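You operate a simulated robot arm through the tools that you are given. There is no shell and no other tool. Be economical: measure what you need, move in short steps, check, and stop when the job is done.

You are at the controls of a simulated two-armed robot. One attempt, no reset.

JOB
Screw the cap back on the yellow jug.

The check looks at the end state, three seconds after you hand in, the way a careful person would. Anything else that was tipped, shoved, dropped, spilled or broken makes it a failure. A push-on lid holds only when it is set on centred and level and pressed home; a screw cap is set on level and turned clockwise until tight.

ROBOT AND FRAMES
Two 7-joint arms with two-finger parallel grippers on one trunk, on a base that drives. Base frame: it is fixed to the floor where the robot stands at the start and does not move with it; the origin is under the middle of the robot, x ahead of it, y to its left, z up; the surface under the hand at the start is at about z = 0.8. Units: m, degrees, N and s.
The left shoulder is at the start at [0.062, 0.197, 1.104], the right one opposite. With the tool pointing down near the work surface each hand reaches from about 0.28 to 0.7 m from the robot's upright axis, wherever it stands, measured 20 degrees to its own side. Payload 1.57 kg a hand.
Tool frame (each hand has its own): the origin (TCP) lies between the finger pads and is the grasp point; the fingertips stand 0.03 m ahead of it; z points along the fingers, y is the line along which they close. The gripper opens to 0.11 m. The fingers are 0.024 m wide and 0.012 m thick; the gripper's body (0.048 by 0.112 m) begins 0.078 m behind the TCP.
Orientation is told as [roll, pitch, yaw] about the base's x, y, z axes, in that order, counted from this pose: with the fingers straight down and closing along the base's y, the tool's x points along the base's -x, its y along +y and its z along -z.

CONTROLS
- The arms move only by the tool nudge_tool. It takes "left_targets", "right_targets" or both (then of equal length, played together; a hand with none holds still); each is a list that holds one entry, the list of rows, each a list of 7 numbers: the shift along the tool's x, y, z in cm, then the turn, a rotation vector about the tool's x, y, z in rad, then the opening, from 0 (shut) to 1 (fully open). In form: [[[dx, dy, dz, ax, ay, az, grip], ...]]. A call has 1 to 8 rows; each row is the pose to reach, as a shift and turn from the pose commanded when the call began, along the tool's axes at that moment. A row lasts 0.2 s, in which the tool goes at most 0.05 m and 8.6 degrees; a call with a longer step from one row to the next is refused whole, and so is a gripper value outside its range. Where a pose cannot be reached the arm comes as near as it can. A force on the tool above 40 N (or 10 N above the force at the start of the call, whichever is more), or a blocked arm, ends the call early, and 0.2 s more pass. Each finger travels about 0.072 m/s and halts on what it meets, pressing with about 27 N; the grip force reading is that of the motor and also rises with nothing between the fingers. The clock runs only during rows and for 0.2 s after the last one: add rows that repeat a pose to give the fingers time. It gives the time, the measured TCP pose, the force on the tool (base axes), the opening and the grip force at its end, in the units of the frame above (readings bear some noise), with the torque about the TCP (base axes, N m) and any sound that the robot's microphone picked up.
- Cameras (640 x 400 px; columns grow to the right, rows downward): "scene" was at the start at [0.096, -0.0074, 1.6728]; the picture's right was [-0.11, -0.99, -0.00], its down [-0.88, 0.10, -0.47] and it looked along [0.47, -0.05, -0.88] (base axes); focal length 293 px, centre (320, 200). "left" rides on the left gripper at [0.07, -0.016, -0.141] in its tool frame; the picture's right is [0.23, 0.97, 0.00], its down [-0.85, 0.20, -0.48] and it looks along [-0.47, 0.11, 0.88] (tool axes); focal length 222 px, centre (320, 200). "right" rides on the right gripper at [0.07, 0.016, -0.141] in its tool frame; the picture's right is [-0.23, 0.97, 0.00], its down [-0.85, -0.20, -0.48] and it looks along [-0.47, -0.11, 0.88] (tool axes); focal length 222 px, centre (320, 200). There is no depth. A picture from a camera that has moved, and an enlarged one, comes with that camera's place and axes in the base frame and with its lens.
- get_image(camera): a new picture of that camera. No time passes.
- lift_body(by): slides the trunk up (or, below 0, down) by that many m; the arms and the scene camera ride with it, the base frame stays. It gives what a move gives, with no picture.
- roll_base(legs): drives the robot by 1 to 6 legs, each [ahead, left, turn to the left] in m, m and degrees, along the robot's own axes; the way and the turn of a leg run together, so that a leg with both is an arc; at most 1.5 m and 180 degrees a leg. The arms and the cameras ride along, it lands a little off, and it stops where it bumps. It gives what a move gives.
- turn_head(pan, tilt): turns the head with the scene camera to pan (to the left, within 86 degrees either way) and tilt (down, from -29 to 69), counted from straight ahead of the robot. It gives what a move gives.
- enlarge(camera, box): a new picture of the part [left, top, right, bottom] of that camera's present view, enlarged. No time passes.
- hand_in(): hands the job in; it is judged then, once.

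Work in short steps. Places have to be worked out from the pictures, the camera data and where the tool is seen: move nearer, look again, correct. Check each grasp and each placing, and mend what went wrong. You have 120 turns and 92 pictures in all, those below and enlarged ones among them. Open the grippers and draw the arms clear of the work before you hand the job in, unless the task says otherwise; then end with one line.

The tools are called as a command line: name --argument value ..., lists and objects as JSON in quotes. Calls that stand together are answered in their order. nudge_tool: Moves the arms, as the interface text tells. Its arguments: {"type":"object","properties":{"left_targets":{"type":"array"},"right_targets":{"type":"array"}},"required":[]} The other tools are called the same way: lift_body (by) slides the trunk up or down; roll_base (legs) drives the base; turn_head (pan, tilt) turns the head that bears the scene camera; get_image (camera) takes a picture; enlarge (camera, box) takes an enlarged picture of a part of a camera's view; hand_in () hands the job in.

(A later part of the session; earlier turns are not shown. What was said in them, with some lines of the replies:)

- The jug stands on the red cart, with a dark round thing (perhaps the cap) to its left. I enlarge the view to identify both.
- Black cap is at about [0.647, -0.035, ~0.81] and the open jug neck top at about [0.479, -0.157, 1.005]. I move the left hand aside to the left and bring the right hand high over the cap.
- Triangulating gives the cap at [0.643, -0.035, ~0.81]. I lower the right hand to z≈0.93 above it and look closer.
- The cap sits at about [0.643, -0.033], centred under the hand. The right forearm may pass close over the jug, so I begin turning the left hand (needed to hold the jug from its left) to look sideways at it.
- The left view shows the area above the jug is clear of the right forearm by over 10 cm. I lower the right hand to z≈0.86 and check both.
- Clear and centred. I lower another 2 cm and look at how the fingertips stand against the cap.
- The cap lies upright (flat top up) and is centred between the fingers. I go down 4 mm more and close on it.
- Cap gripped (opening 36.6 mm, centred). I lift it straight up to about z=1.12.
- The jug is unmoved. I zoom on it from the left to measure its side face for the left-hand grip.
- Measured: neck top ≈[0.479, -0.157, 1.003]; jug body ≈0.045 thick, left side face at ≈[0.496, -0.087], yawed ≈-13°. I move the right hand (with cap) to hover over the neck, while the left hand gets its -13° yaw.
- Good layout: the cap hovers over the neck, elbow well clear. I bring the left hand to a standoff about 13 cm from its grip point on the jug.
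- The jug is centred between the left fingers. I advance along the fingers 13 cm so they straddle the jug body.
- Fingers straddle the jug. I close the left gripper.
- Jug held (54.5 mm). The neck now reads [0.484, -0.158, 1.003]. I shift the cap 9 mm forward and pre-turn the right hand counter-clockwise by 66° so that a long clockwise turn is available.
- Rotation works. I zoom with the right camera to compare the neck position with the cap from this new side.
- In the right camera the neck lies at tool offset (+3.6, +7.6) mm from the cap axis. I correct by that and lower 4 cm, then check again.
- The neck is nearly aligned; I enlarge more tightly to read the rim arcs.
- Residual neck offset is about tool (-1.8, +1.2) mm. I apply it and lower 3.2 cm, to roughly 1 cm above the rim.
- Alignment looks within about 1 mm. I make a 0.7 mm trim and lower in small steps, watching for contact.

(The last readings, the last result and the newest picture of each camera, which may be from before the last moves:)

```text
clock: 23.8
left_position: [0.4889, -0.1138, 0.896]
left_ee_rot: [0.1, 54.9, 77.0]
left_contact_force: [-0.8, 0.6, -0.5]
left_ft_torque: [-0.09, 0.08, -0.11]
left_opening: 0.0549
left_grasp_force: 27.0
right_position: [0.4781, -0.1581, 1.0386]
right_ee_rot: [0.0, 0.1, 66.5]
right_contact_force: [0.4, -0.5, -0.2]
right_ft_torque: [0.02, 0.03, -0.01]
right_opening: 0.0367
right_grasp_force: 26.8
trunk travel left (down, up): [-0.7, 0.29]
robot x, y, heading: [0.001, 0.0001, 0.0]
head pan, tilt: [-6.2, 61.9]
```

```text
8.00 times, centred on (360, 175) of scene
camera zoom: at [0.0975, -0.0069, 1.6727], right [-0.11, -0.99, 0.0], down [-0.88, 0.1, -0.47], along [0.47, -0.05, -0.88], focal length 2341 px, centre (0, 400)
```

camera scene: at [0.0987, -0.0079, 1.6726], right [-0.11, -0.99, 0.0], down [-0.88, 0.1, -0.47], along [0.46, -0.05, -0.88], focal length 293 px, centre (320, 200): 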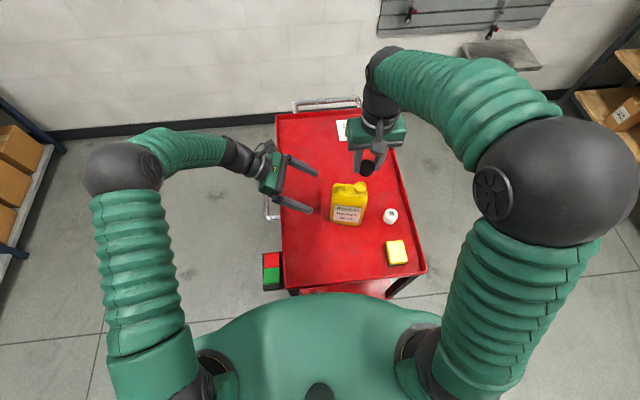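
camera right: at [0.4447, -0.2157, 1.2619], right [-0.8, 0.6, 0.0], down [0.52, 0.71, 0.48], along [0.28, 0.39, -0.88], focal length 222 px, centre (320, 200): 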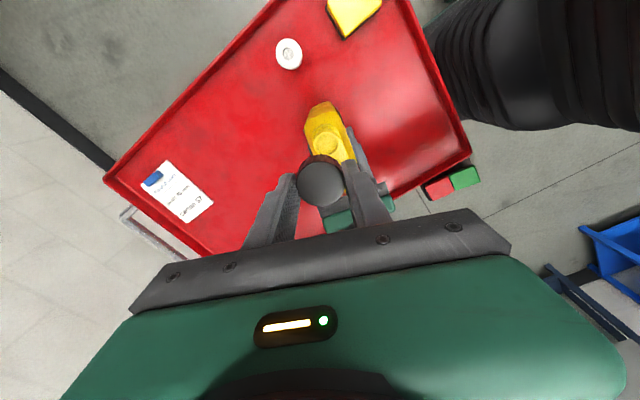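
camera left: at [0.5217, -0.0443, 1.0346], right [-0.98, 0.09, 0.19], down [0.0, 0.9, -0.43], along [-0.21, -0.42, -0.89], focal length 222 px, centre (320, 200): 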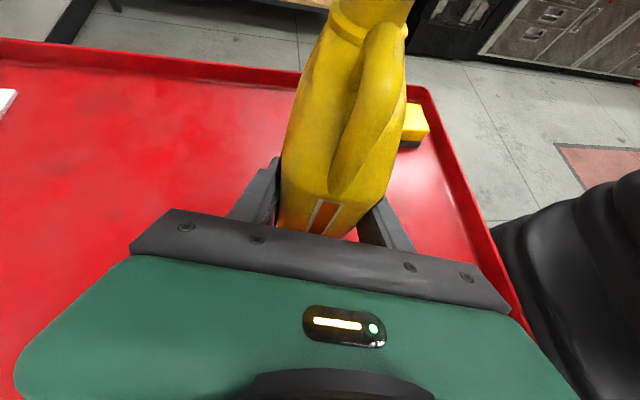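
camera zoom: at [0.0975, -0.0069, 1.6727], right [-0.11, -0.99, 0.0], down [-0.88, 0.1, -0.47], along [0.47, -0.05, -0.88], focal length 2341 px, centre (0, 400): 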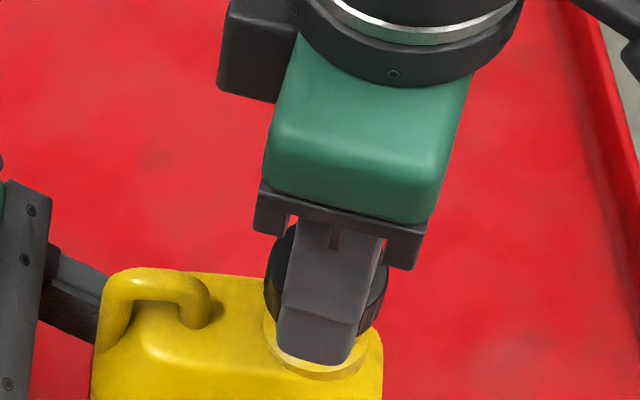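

No contact yet; I lower a further 8 mm in 2 mm steps.

nudge_tool --right_targets '[[[0, 0, 0.2, 0, 0, 0, 0], [0, 0, 0.4, 0, 0, 0, 0], [0, 0, 0.6, 0, 0, 0, 0], [0, 0, 0.8, 0, 0, 0, 0], [0, 0, 0.8, 0, 0, 0, 0]]]'

```text
clock: 25.0
left_position: [0.4883, -0.1142, 0.8949]
left_ee_rot: [0.1, 55.0, 77.0]
left_contact_force: [-1.9, 0.6, -0.8]
left_ft_torque: [-0.09, 0.09, -0.07]
left_opening: 0.0546
left_grasp_force: 26.9
right_position: [0.4783, -0.1581, 1.0312]
right_ee_rot: [0.0, -0.1, 66.4]
right_contact_force: [-0.7, 0.0, 0.5]
right_ft_torque: [0.02, 0.01, 0.01]
right_opening: 0.0366
right_grasp_force: 27.0
trunk travel left (down, up): [-0.7, 0.29]
robot x, y, heading: [-0.0029, -0.001, 0.1]
head pan, tilt: [-6.2, 61.9]
```

Still free. I look from the right camera and go on down in 1.5 mm steps.

nudge_tool --right_targets '[[[0, 0, 0.15, 0, 0, 0, 0], [0, 0, 0.3, 0, 0, 0, 0], [0, 0, 0.45, 0, 0, 0, 0], [0, 0, 0.6, 0, 0, 0, 0], [0, 0, 0.6, 0, 0, 0, 0]]]'

enlarge --camera "right" --box '[270, 100, 370, 180]'

enlarge --camera "scene" --box '[335, 150, 385, 200]'

```text
clock: 26.2
left_position: [0.4901, -0.1133, 0.8952]
left_ee_rot: [-0.1, 54.7, 77.0]
left_contact_force: [7.4, -0.7, -6.5]
left_ft_torque: [0.02, 0.33, 0.44]
left_opening: 0.0545
left_grasp_force: 27.0
right_position: [0.4776, -0.1594, 1.0261]
right_ee_rot: [-0.2, -0.1, 66.3]
right_contact_force: [-6.3, -3.0, 25.4]
right_ft_torque: [-0.07, 0.27, 0.0]
right_opening: 0.037
right_grasp_force: 26.6
trunk travel left (down, up): [-0.7, 0.29]
robot x, y, heading: [-0.0011, -0.0034, 0.1]
head pan, tilt: [-6.2, 61.9]
```

```text
5.00 times, centred on (320, 140) of right
camera zoom: at [0.4348, -0.2158, 1.1677], right [-0.8, 0.6, 0.0], down [0.52, 0.7, 0.48], along [0.29, 0.38, -0.88], focal length 1111 px, centre (320, 500)
```

zoom: 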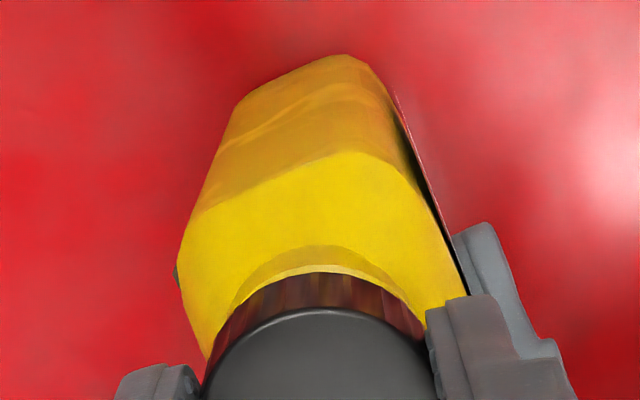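

```text
8.00 times, centred on (360, 175) of scene
camera zoom: at [0.0954, -0.0078, 1.6731], right [-0.11, -0.99, 0.0], down [-0.88, 0.1, -0.47], along [0.47, -0.05, -0.88], focal length 2341 px, centre (0, 400)
```

zoom: 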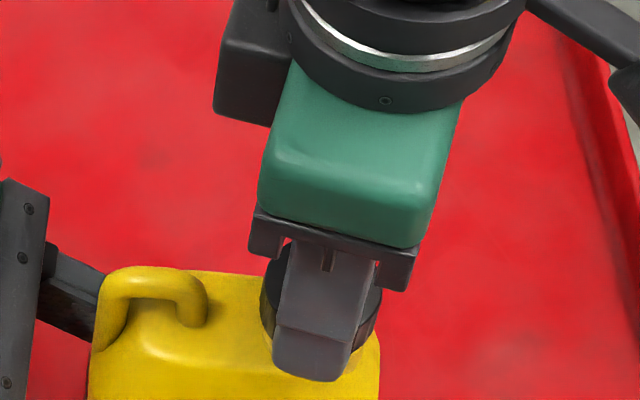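

Firm contact (25 N) with the skirt near the neck's flange, so the cap is over the neck at its thread. I turn clockwise 66° under this light pressure.

nudge_tool --right_targets '[[[0, 0, 0, 0, 0, 0.145, 0], [0, 0, 0, 0, 0, 0.29, 0], [0, 0, 0, 0, 0, 0.435, 0], [0, 0, 0, 0, 0, 0.58, 0], [0, 0, 0, 0, 0, 0.725, 0], [0, 0, 0, 0, 0, 0.87, 0], [0, 0, 0, 0, 0, 1.015, 0], [0, 0, 0, 0, 0, 1.16, 0]]]'

enlarge --camera "scene" --box '[320, 140, 400, 220]'

enlarge --camera "right" --box '[270, 100, 370, 180]'

```text
clock: 28.0
left_position: [0.488, -0.1132, 0.8963]
left_ee_rot: [-0.1, 54.9, 77.0]
left_contact_force: [17.7, -4.5, -7.7]
left_ft_torque: [0.44, 0.75, 0.72]
left_opening: 0.0545
left_grasp_force: 27.4
right_position: [0.4795, -0.1585, 1.0257]
right_ee_rot: [0.0, 0.0, -0.1]
right_contact_force: [-14.4, 2.8, 24.1]
right_ft_torque: [0.13, 0.46, -0.02]
right_opening: 0.0367
right_grasp_force: 27.2
trunk travel left (down, up): [-0.7, 0.29]
robot x, y, heading: [0.0027, -0.0017, -0.1]
head pan, tilt: [-6.2, 61.9]
```

```text
5.00 times, centred on (360, 180) of scene
camera zoom: at [0.0962, -0.0069, 1.6728], right [-0.11, -0.99, 0.0], down [-0.88, 0.1, -0.47], along [0.47, -0.05, -0.88], focal length 1463 px, centre (120, 300)
```

zoom: 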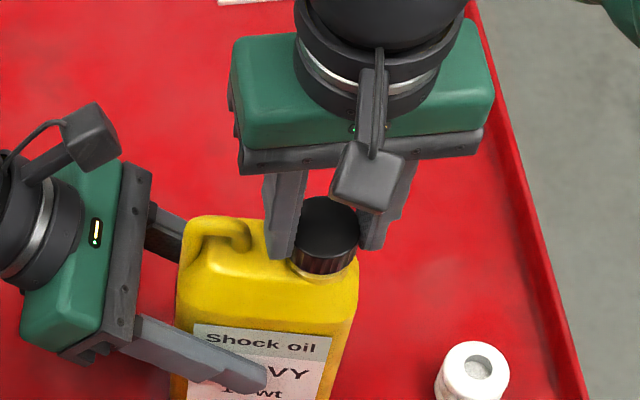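

```text
5.00 times, centred on (320, 140) of right
camera zoom: at [0.4087, -0.1407, 1.1667], right [0.23, 0.97, 0.0], down [0.86, -0.2, 0.48], along [0.46, -0.11, -0.88], focal length 1111 px, centre (320, 500)
```

zoom: 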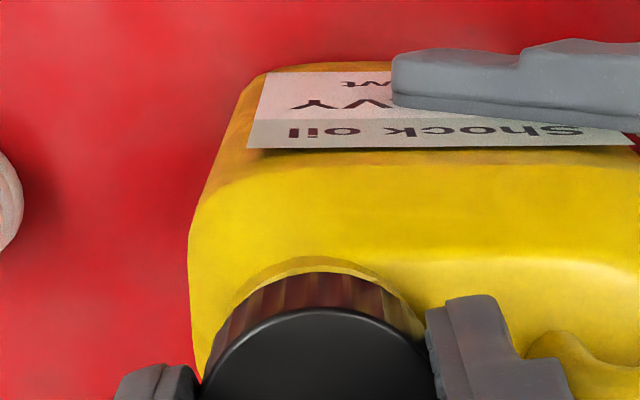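

The cap is seated over the neck and turning freely; there is a 14 N side load, so I ease 0.7 mm toward -x and continue clockwise another 66°.

nudge_tool --right_targets '[[[0.07, 0, 0, 0, 0, 0.145, 0], [0.07, 0, 0, 0, 0, 0.29, 0], [0.07, 0, 0, 0, 0, 0.435, 0], [0.07, 0, 0, 0, 0, 0.58, 0], [0.07, 0, 0, 0, 0, 0.725, 0], [0.07, 0, 0, 0, 0, 0.87, 0], [0.07, 0, 0, 0, 0, 1.015, 0], [0.07, 0, 0, 0, 0, 1.16, 0]]]'

enlarge --camera "scene" --box '[320, 140, 400, 220]'

```text
clock: 29.8
left_position: [0.4875, -0.1144, 0.8954]
left_ee_rot: [0.1, 55.1, 77.0]
left_contact_force: [2.2, -9.1, 1.6]
left_ft_torque: [0.6, -0.11, 0.2]
left_opening: 0.0548
left_grasp_force: 27.8
right_position: [0.4771, -0.1566, 1.0243]
right_ee_rot: [0.2, -0.1, -66.6]
right_contact_force: [-1.4, 10.0, -0.5]
right_ft_torque: [0.31, 0.06, -0.01]
right_opening: 0.0366
right_grasp_force: 27.2
trunk travel left (down, up): [-0.7, 0.29]
robot x, y, heading: [-0.0031, 0.0008, -0.1]
head pan, tilt: [-6.2, 61.9]
```

```text
5.00 times, centred on (360, 180) of scene
camera zoom: at [0.0978, -0.0065, 1.6727], right [-0.11, -0.99, 0.0], down [-0.88, 0.1, -0.47], along [0.47, -0.05, -0.88], focal length 1463 px, centre (120, 300)
```

zoom: 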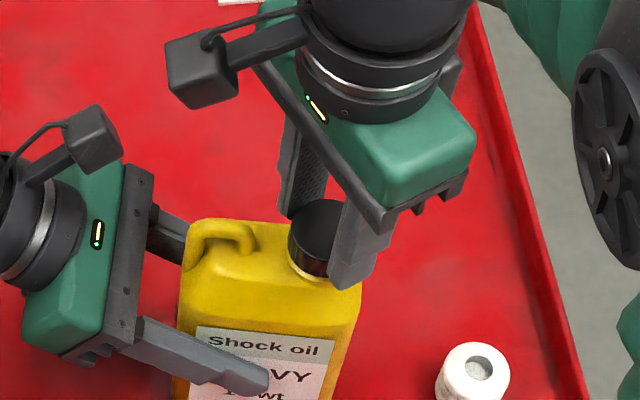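

The down force went from 24 N to 0 as the cap turned: the thread is pulling it down. I trim the 10 N side load and continue clockwise, following down 1.5 mm.

nudge_tool --right_targets '[[[0.045, 0.02, 0.05, 0, 0, 0.145, 0], [0.045, 0.02, 0.08, 0, 0, 0.29, 0], [0.045, 0.02, 0.1, 0, 0, 0.435, 0], [0.045, 0.02, 0.12, 0, 0, 0.58, 0], [0.045, 0.02, 0.14, 0, 0, 0.725, 0], [0.045, 0.02, 0.15, 0, 0, 0.87, 0]]]'

```text
clock: 31.2
left_position: [0.4869, -0.1147, 0.8951]
left_ee_rot: [0.1, 55.1, 76.8]
left_contact_force: [-7.0, -6.3, 6.3]
left_ft_torque: [-0.6, -0.5, -0.21]
left_opening: 0.0546
left_grasp_force: 27.1
right_position: [0.4768, -0.157, 1.0235]
right_ee_rot: [0.1, 0.1, -116.5]
right_contact_force: [7.4, 3.2, 0.3]
right_ft_torque: [0.09, -0.27, 0.04]
right_opening: 0.0369
right_grasp_force: 27.2
trunk travel left (down, up): [-0.7, 0.29]
robot x, y, heading: [0.0042, -0.0015, -0.1]
head pan, tilt: [-6.2, 61.9]
```

Still advancing (vertical load ~0). I continue clockwise toward -150° to see whether it tightens.

nudge_tool --right_targets '[[[0.015, 0.03, 0.04, 0, 0, 0.145, 0], [0.015, 0.03, 0.07, 0, 0, 0.29, 0], [0.015, 0.03, 0.1, 0, 0, 0.435, 0], [0.015, 0.03, 0.12, 0, 0, 0.58, 0]]]'

get_image --camera "scene"

```text
clock: 32.2
left_position: [0.4874, -0.1132, 0.8952]
left_ee_rot: [0.0, 55.0, 76.9]
left_contact_force: [-10.2, -3.3, 2.8]
left_ft_torque: [-1.04, -0.41, -0.35]
left_opening: 0.0549
left_grasp_force: 26.6
right_position: [0.4778, -0.1579, 1.0234]
right_ee_rot: [0.1, 0.1, -149.7]
right_contact_force: [8.8, -2.8, 10.2]
right_ft_torque: [-0.24, -0.08, 0.01]
right_opening: 0.0369
right_grasp_force: 27.2
trunk travel left (down, up): [-0.7, 0.29]
robot x, y, heading: [-0.0028, 0.0005, -0.1]
head pan, tilt: [-6.2, 61.9]
```

```text
47 pictures are left
camera scene: at [0.095, -0.0074, 1.673], right [-0.11, -0.99, 0.0], down [-0.88, 0.1, -0.47], along [0.47, -0.05, -0.88], focal length 293 px, centre (320, 200)
```

scene: 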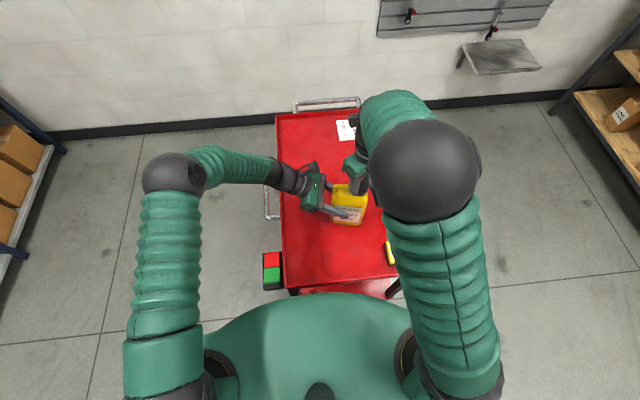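

No tightening yet after ~216°. I open the right fingers and rise 4 cm to wind the wrist back for another bite.

nudge_tool --right_targets '[[[0, 0, 0, 0, 0, 0, 0.3], [0, 0, 0, 0, 0, 0, 0.6], [0, 0, 0, 0, 0, 0, 0.6], [0, 0, 0, 0, 0, 0, 0.6], [0, 0, -2, 0, 0, 0, 0.6], [0, 0, -4, 0, 0, 0, 0.6], [0, 0, -4, 0, 0, 0, 0.6]]]'

enlarge --camera "right" --box '[240, 80, 400, 220]'

enlarge --camera "scene" --box '[320, 140, 400, 240]'

```text
clock: 33.8
left_position: [0.4882, -0.1124, 0.8953]
left_ee_rot: [0.1, 55.0, 77.0]
left_contact_force: [1.5, 1.9, 3.7]
left_ft_torque: [0.51, 0.01, -0.02]
left_opening: 0.0546
left_grasp_force: 27.1
right_position: [0.48, -0.1559, 1.0623]
right_ee_rot: [0.0, 0.0, -149.6]
right_contact_force: [-0.4, -0.3, 0.7]
right_ft_torque: [0.01, -0.03, 0.02]
right_opening: 0.0661
right_grasp_force: 0.2
trunk travel left (down, up): [-0.7, 0.29]
robot x, y, heading: [-0.0001, -0.0004, 0.1]
head pan, tilt: [-6.2, 61.9]
```

```text
2.86 times, centred on (320, 150) of right
camera zoom: at [0.5473, -0.1343, 1.2035], right [0.3, -0.95, 0.0], down [-0.84, -0.26, 0.48], along [-0.46, -0.14, -0.88], focal length 635 px, centre (320, 343)
```

zoom: 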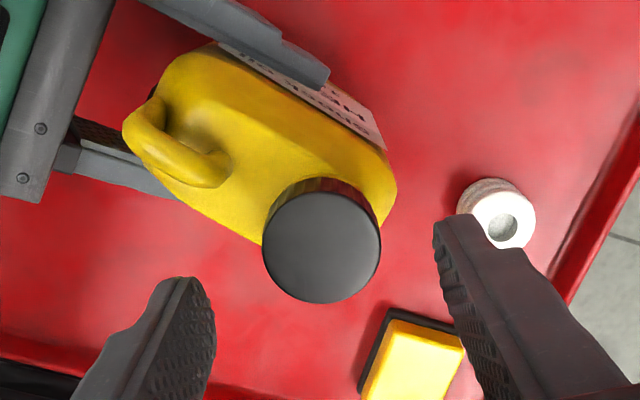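

```text
4.00 times, centred on (360, 190) of scene
camera zoom: at [0.0975, -0.006, 1.6727], right [-0.11, -0.99, 0.0], down [-0.88, 0.1, -0.47], along [0.47, -0.05, -0.88], focal length 1171 px, centre (160, 240)
```

zoom: 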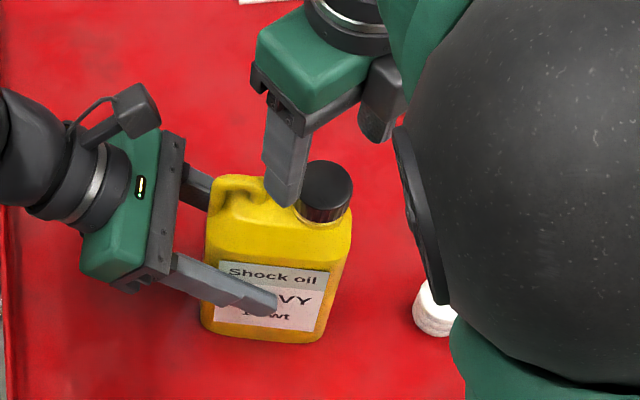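

The cap sits level on the neck and on the hand's axis. I wind the wrist back counter-clockwise (fingers clear above), three calls.

nudge_tool --right_targets '[[[0, 0, 0, 0, 0, -0.149, 0.6], [0, 0, 0, 0, 0, -0.298, 0.6], [0, 0, 0, 0, 0, -0.447, 0.6], [0, 0, 0, 0, 0, -0.596, 0.6], [0, 0, 0, 0, 0, -0.745, 0.6], [0, 0, 0, 0, 0, -0.894, 0.6], [0, 0, 0, 0, 0, -1.043, 0.6], [0, 0, 0, 0, 0, -1.19, 0.6]]]'

nudge_tool --right_targets '[[[0, 0, 0, 0, 0, -0.149, 0.6], [0, 0, 0, 0, 0, -0.298, 0.6], [0, 0, 0, 0, 0, -0.447, 0.6], [0, 0, 0, 0, 0, -0.596, 0.6], [0, 0, 0, 0, 0, -0.745, 0.6], [0, 0, 0, 0, 0, -0.894, 0.6], [0, 0, 0, 0, 0, -1.043, 0.6], [0, 0, 0, 0, 0, -1.19, 0.6]]]'

nudge_tool --right_targets '[[[0, 0, 0, 0, 0, -0.149, 0.6], [0, 0, 0, 0, 0, -0.298, 0.6], [0, 0, 0, 0, 0, -0.447, 0.6], [0, 0, 0, 0, 0, -0.596, 0.6], [0, 0, 0, 0, 0, -0.745, 0.6], [0, 0, 0, 0, 0, -0.894, 0.6], [0, 0, 0, 0, 0, -1.043, 0.6], [0, 0, 0, 0, 0, -1.19, 0.6]]]'

enlarge --camera "right" --box '[240, 80, 400, 220]'

```text
clock: 35.6
left_position: [0.4889, -0.1132, 0.8954]
left_ee_rot: [0.1, 55.1, 77.1]
left_contact_force: [1.3, 2.8, -0.3]
left_ft_torque: [0.24, -0.05, 0.04]
left_opening: 0.0547
left_grasp_force: 26.7
right_position: [0.4778, -0.1568, 1.0627]
right_ee_rot: [-0.1, 0.0, -81.2]
right_contact_force: [-0.4, 0.5, 0.0]
right_ft_torque: [0.0, 0.03, 0.0]
right_opening: 0.0659
right_grasp_force: 0.0
trunk travel left (down, up): [-0.7, 0.29]
robot x, y, heading: [0.0031, 0.0061, -0.0]
head pan, tilt: [-6.2, 61.9]
```

```text
clock: 37.4
left_position: [0.4887, -0.113, 0.8964]
left_ee_rot: [0.2, 55.0, 77.0]
left_contact_force: [-0.3, 0.8, -0.4]
left_ft_torque: [0.02, 0.11, -0.04]
left_opening: 0.0547
left_grasp_force: 27.2
right_position: [0.4771, -0.157, 1.0624]
right_ee_rot: [-0.1, 0.0, -13.0]
right_contact_force: [0.0, 0.5, -0.1]
right_ft_torque: [0.01, 0.01, 0.03]
right_opening: 0.066
right_grasp_force: 0.1
trunk travel left (down, up): [-0.7, 0.29]
robot x, y, heading: [0.0023, 0.0001, 0.1]
head pan, tilt: [-6.2, 61.9]
```

```text
clock: 39.2
left_position: [0.4883, -0.1139, 0.8959]
left_ee_rot: [0.1, 55.1, 77.0]
left_contact_force: [-1.4, 0.8, -0.5]
left_ft_torque: [-0.04, 0.08, -0.05]
left_opening: 0.0546
left_grasp_force: 26.6
right_position: [0.4779, -0.1572, 1.0622]
right_ee_rot: [0.0, 0.0, 55.1]
right_contact_force: [-0.4, 0.0, 0.2]
right_ft_torque: [0.03, 0.0, 0.02]
right_opening: 0.0658
right_grasp_force: 0.1
trunk travel left (down, up): [-0.7, 0.29]
robot x, y, heading: [-0.004, 0.0003, 0.0]
head pan, tilt: [-6.2, 61.9]
```

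```text
2.86 times, centred on (320, 150) of right
camera zoom: at [0.4249, -0.2054, 1.2034], right [-0.67, 0.74, 0.0], down [0.65, 0.59, 0.48], along [0.36, 0.32, -0.88], focal length 635 px, centre (320, 343)
```

zoom: 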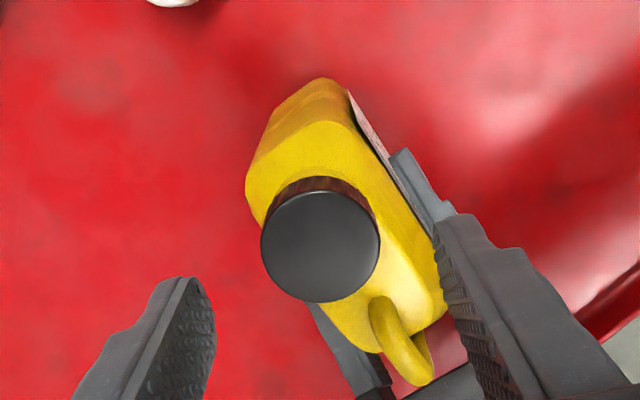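

Cap is centred again at yaw +55°. I lower 3.9 cm and re-grip.

nudge_tool --right_targets '[[[0, 0, 2, 0, 0, 0, 0.6], [0, 0, 3.9, 0, 0, 0, 0.6], [0, 0, 3.9, 0, 0, 0, 0.6], [0, 0, 3.9, 0, 0, 0, 0.3], [0, 0, 3.9, 0, 0, 0, 0], [0, 0, 3.9, 0, 0, 0, 0], [0, 0, 3.9, 0, 0, 0, 0]]]'

nudge_tool --right_targets '[[[0, 0, 0.02, 0, 0, 0.145, 0], [0, 0, 0.04, 0, 0, 0.29, 0], [0, 0, 0.06, 0, 0, 0.435, 0], [0, 0, 0.08, 0, 0, 0.58, 0], [0, 0, 0.1, 0, 0, 0.725, 0], [0, 0, 0.12, 0, 0, 0.87, 0]]]'

```text
clock: 40.8
left_position: [0.4881, -0.1136, 0.895]
left_ee_rot: [0.0, 54.9, 77.0]
left_contact_force: [-1.8, 2.2, 0.2]
left_ft_torque: [-0.28, -0.24, -0.13]
left_opening: 0.0547
left_grasp_force: 26.3
right_position: [0.4774, -0.1581, 1.0232]
right_ee_rot: [0.0, 0.0, 55.0]
right_contact_force: [2.6, -1.6, -0.4]
right_ft_torque: [-0.06, -0.04, 0.03]
right_opening: 0.037
right_grasp_force: 27.5
trunk travel left (down, up): [-0.7, 0.29]
robot x, y, heading: [0.0002, 0.0006, -0.1]
head pan, tilt: [-6.2, 61.9]
```

```text
clock: 42.2
left_position: [0.4884, -0.1147, 0.8948]
left_ee_rot: [0.2, 55.0, 77.0]
left_contact_force: [-2.0, 2.8, -0.5]
left_ft_torque: [-0.09, -0.4, -0.22]
left_opening: 0.0547
left_grasp_force: 27.1
right_position: [0.478, -0.1587, 1.023]
right_ee_rot: [0.0, 0.0, 4.9]
right_contact_force: [4.1, -2.6, 1.2]
right_ft_torque: [-0.07, -0.16, 0.0]
right_opening: 0.0371
right_grasp_force: 27.1
trunk travel left (down, up): [-0.7, 0.29]
robot x, y, heading: [0.0007, -0.0028, -0.0]
head pan, tilt: [-6.2, 61.9]
```

Smooth, low forces, following down. I continue clockwise.

nudge_tool --right_targets '[[[0, 0, 0.02, 0, 0, 0.145, 0], [0, 0, 0.04, 0, 0, 0.29, 0], [0, 0, 0.06, 0, 0, 0.435, 0], [0, 0, 0.08, 0, 0, 0.58, 0], [0, 0, 0.1, 0, 0, 0.725, 0], [0, 0, 0.11, 0, 0, 0.87, 0], [0, 0, 0.12, 0, 0, 1.015, 0], [0, 0, 0.13, 0, 0, 1.16, 0]]]'

```text
clock: 44.0
left_position: [0.4881, -0.1146, 0.895]
left_ee_rot: [0.1, 55.0, 76.9]
left_contact_force: [-1.0, -2.9, -0.7]
left_ft_torque: [0.01, -0.07, -0.61]
left_opening: 0.0544
left_grasp_force: 26.8
right_position: [0.4779, -0.1571, 1.0209]
right_ee_rot: [0.0, 0.0, -61.5]
right_contact_force: [2.2, 1.7, 1.0]
right_ft_torque: [0.04, -0.06, 0.66]
right_opening: 0.0372
right_grasp_force: 26.6
trunk travel left (down, up): [-0.7, 0.29]
robot x, y, heading: [-0.0013, -0.0003, 0.0]
head pan, tilt: [-6.2, 61.9]
```

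Torque jumped to 0.66 N·m: the cap is tightening. I turn a little more to confirm it is at the stop.

nudge_tool --right_targets '[[[0, 0, 0, 0, 0, 0.1, 0], [0, 0, 0, 0, 0, 0.2, 0], [0, 0, 0, 0, 0, 0.2, 0]]]'

enlarge --camera "scene" --box '[320, 140, 400, 240]'

```text
clock: 44.8
left_position: [0.4885, -0.114, 0.8942]
left_ee_rot: [0.1, 54.9, 77.0]
left_contact_force: [-1.3, -2.0, 0.4]
left_ft_torque: [-0.06, -0.03, -0.55]
left_opening: 0.0544
left_grasp_force: 26.9
right_position: [0.4779, -0.1571, 1.0214]
right_ee_rot: [0.0, 0.0, -72.8]
right_contact_force: [1.4, 1.6, 1.1]
right_ft_torque: [0.02, -0.05, 0.5]
right_opening: 0.0369
right_grasp_force: 27.2
trunk travel left (down, up): [-0.7, 0.29]
robot x, y, heading: [0.0004, -0.0004, -0.1]
head pan, tilt: [-6.2, 61.9]
```

```text
4.00 times, centred on (360, 190) of scene
camera zoom: at [0.0978, -0.0072, 1.6727], right [-0.11, -0.99, 0.0], down [-0.88, 0.1, -0.47], along [0.46, -0.05, -0.88], focal length 1171 px, centre (160, 240)
```

zoom: 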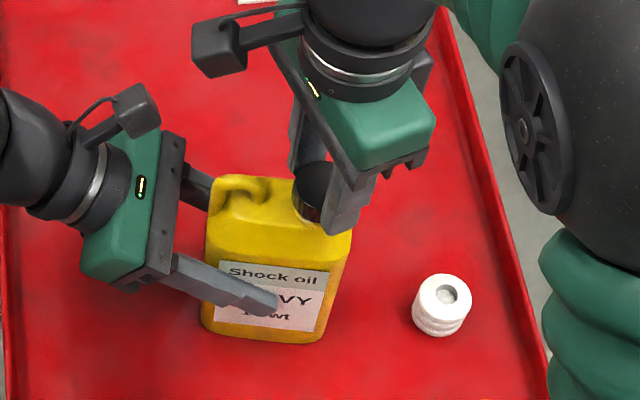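

Torque stays ~0.5–0.66 N·m while the hand turned 11° further, i.e. the fingers slip on a tight cap. One more 20° turn to confirm nothing more advances.

nudge_tool --right_targets '[[[0, 0, 0, 0, 0, 0.12, 0], [0, 0, 0, 0, 0, 0.24, 0], [0, 0, 0, 0, 0, 0.36, 0], [0, 0, 0, 0, 0, 0.36, 0]]]'

```text
clock: 45.8
left_position: [0.4874, -0.1137, 0.8951]
left_ee_rot: [0.2, 55.0, 76.9]
left_contact_force: [-0.9, -1.7, -0.2]
left_ft_torque: [-0.24, 0.12, -0.52]
left_opening: 0.0546
left_grasp_force: 27.2
right_position: [0.4778, -0.1569, 1.0211]
right_ee_rot: [0.0, 0.0, -93.5]
right_contact_force: [1.8, 0.2, 0.6]
right_ft_torque: [-0.01, -0.06, 0.53]
right_opening: 0.037
right_grasp_force: 26.8
trunk travel left (down, up): [-0.7, 0.29]
robot x, y, heading: [0.0006, -0.0007, 0.2]
head pan, tilt: [-6.2, 61.9]
```

The cap is tight. I open the right hand and raise it straight up.

nudge_tool --right_targets '[[[0, 0, 0, 0, 0, 0, 0.3], [0, 0, 0, 0, 0, 0, 0.6], [0, 0, 0, 0, 0, 0, 0.6], [0, 0, -3, 0, 0, 0, 0.6], [0, 0, -7, 0, 0, 0, 0.6], [0, 0, -11, 0, 0, 0, 0.6], [0, 0, -15, 0, 0, 0, 0.6], [0, 0, -15, 0, 0, 0, 0.6]]]'

get_image --camera "right"

enlarge --camera "scene" --box '[320, 140, 400, 240]'

```text
clock: 47.6
left_position: [0.4882, -0.1132, 0.8942]
left_ee_rot: [0.1, 55.0, 76.9]
left_contact_force: [-0.6, -0.2, 0.6]
left_ft_torque: [0.05, 0.14, -0.04]
left_opening: 0.0543
left_grasp_force: 27.4
right_position: [0.4777, -0.1577, 1.1678]
right_ee_rot: [0.0, 0.1, -93.4]
right_contact_force: [0.4, 0.6, 0.2]
right_ft_torque: [-0.02, 0.0, 0.01]
right_opening: 0.0659
right_grasp_force: 0.1
trunk travel left (down, up): [-0.7, 0.29]
robot x, y, heading: [-0.0004, 0.0012, -0.0]
head pan, tilt: [-6.2, 61.9]
```

```text
42 pictures are left
camera right: at [0.499, -0.0884, 1.3097], right [0.96, -0.29, 0.0], down [-0.25, -0.84, 0.48], along [-0.14, -0.46, -0.88], focal length 222 px, centre (320, 200)
```

right: 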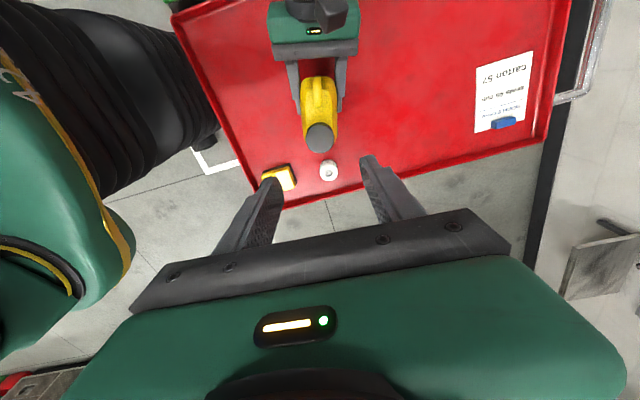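

```text
4.00 times, centred on (360, 190) of scene
camera zoom: at [0.0976, -0.0069, 1.6727], right [-0.11, -0.99, 0.0], down [-0.88, 0.1, -0.47], along [0.47, -0.05, -0.88], focal length 1171 px, centre (160, 240)
```

zoom: 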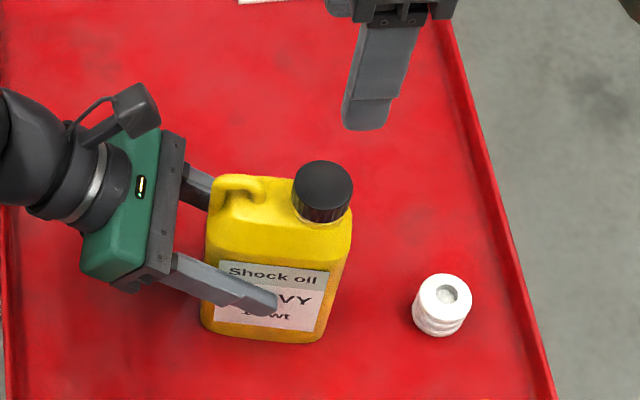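

The cap sits level and down on the flange. Now I open the left hand and draw it back along its fingers.

nudge_tool --left_targets '[[[0, 0, 0, 0, 0, 0, 0.75], [0, 0, 0, 0, 0, 0, 1], [0, 0, 0, 0, 0, 0, 1], [0, 0, 0, 0, 0, 0, 1], [0, 0, -3, 0, 0, 0, 1], [0, 0, -7, 0, 0, 0, 1], [0, 0, -11, 0, 0, 0, 1], [0, 0, -15, 0, 0, 0, 1]]]'

nudge_tool --left_targets '[[[0, 0, -4, 0, 0, 0, 1], [0, 0, -8, 0, 0, 0, 1], [0, 0, -12, 0, 0, 0, 1], [0, 0, -16, 0, 0, 0, 1], [0, 0, -20, 0, 0, 0, 1]]]' --right_targets '[[[0, 0, -2, 0, 0, 0, 0.6], [0, 0, -4, 0, 0, 0, 0.6], [0, 0, -6, 0, 0, 0, 0.6], [0, 0, -8, 0, 0, 0, 0.6], [0, 0, -8, 0, 0, 0, 0.6]]]'

get_image --camera "scene"

enlarge --camera "left" --box '[220, 20, 380, 160]'

```text
clock: 49.4
left_position: [0.5163, 0.0094, 0.9814]
left_ee_rot: [0.1, 55.0, 77.0]
left_contact_force: [0.5, 0.2, -0.1]
left_ft_torque: [0.0, -0.01, 0.0]
left_opening: 0.11
left_grasp_force: 0.1
right_position: [0.4783, -0.1555, 1.1685]
right_ee_rot: [0.1, 0.1, -93.4]
right_contact_force: [0.2, 0.9, -0.5]
right_ft_torque: [-0.01, 0.0, 0.02]
right_opening: 0.0662
right_grasp_force: 0.0
trunk travel left (down, up): [-0.7, 0.29]
robot x, y, heading: [0.0006, 0.0016, -0.2]
head pan, tilt: [-6.2, 61.9]
```

```text
clock: 50.6
left_position: [0.5541, 0.1703, 1.0935]
left_ee_rot: [0.1, 55.1, 77.0]
left_contact_force: [1.5, 0.6, -0.6]
left_ft_torque: [0.02, 0.0, -0.01]
left_opening: 0.11
left_grasp_force: 0.2
right_position: [0.4765, -0.1535, 1.2504]
right_ee_rot: [0.0, -0.1, -93.4]
right_contact_force: [0.0, 0.0, 0.5]
right_ft_torque: [-0.01, -0.02, 0.02]
right_opening: 0.0659
right_grasp_force: 0.1
trunk travel left (down, up): [-0.7, 0.29]
robot x, y, heading: [-0.003, -0.0006, -0.1]
head pan, tilt: [-6.2, 61.9]
```

```text
40 pictures are left
camera scene: at [0.097, -0.0041, 1.6727], right [-0.11, -0.99, 0.0], down [-0.88, 0.09, -0.47], along [0.47, -0.05, -0.88], focal length 293 px, centre (320, 200)
```

scene: 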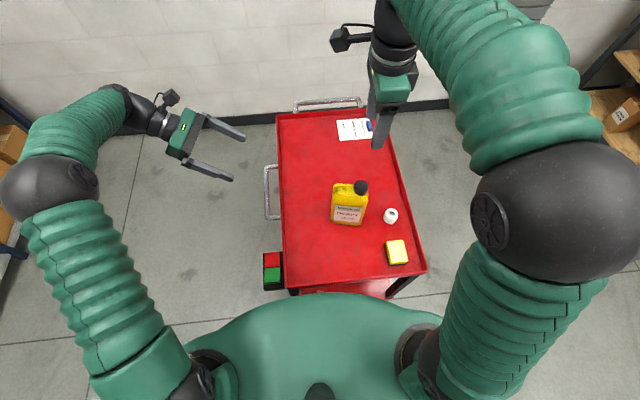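

```text
2.86 times, centred on (300, 90) of left
camera zoom: at [0.5876, 0.2395, 1.2331], right [-0.98, 0.09, 0.19], down [0.0, 0.9, -0.43], along [-0.21, -0.42, -0.88], focal length 635 px, centre (377, 514)
```

zoom: 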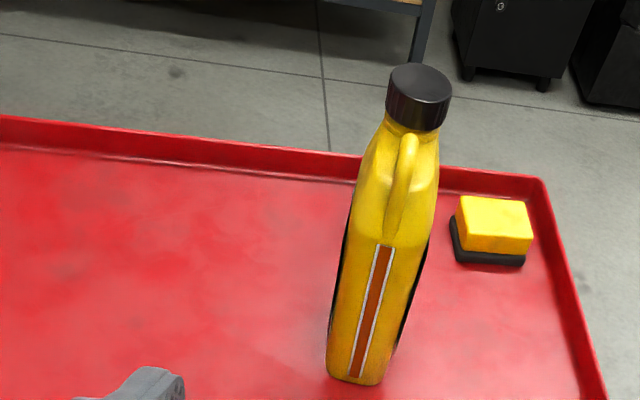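

The jug stands upright with the cap level and tight, everything else is where it was, and both grippers are open and clear. I hand in.

hand_in

```text
The job is handed in.
```

The cap is screwed back on the yellow jug. It sits level and turned until it was tight, at about 0.5–0.66 N·m, where the fingers slipped on it. The jug is upright, nothing else on the cart was disturbed, and both arms are clear.
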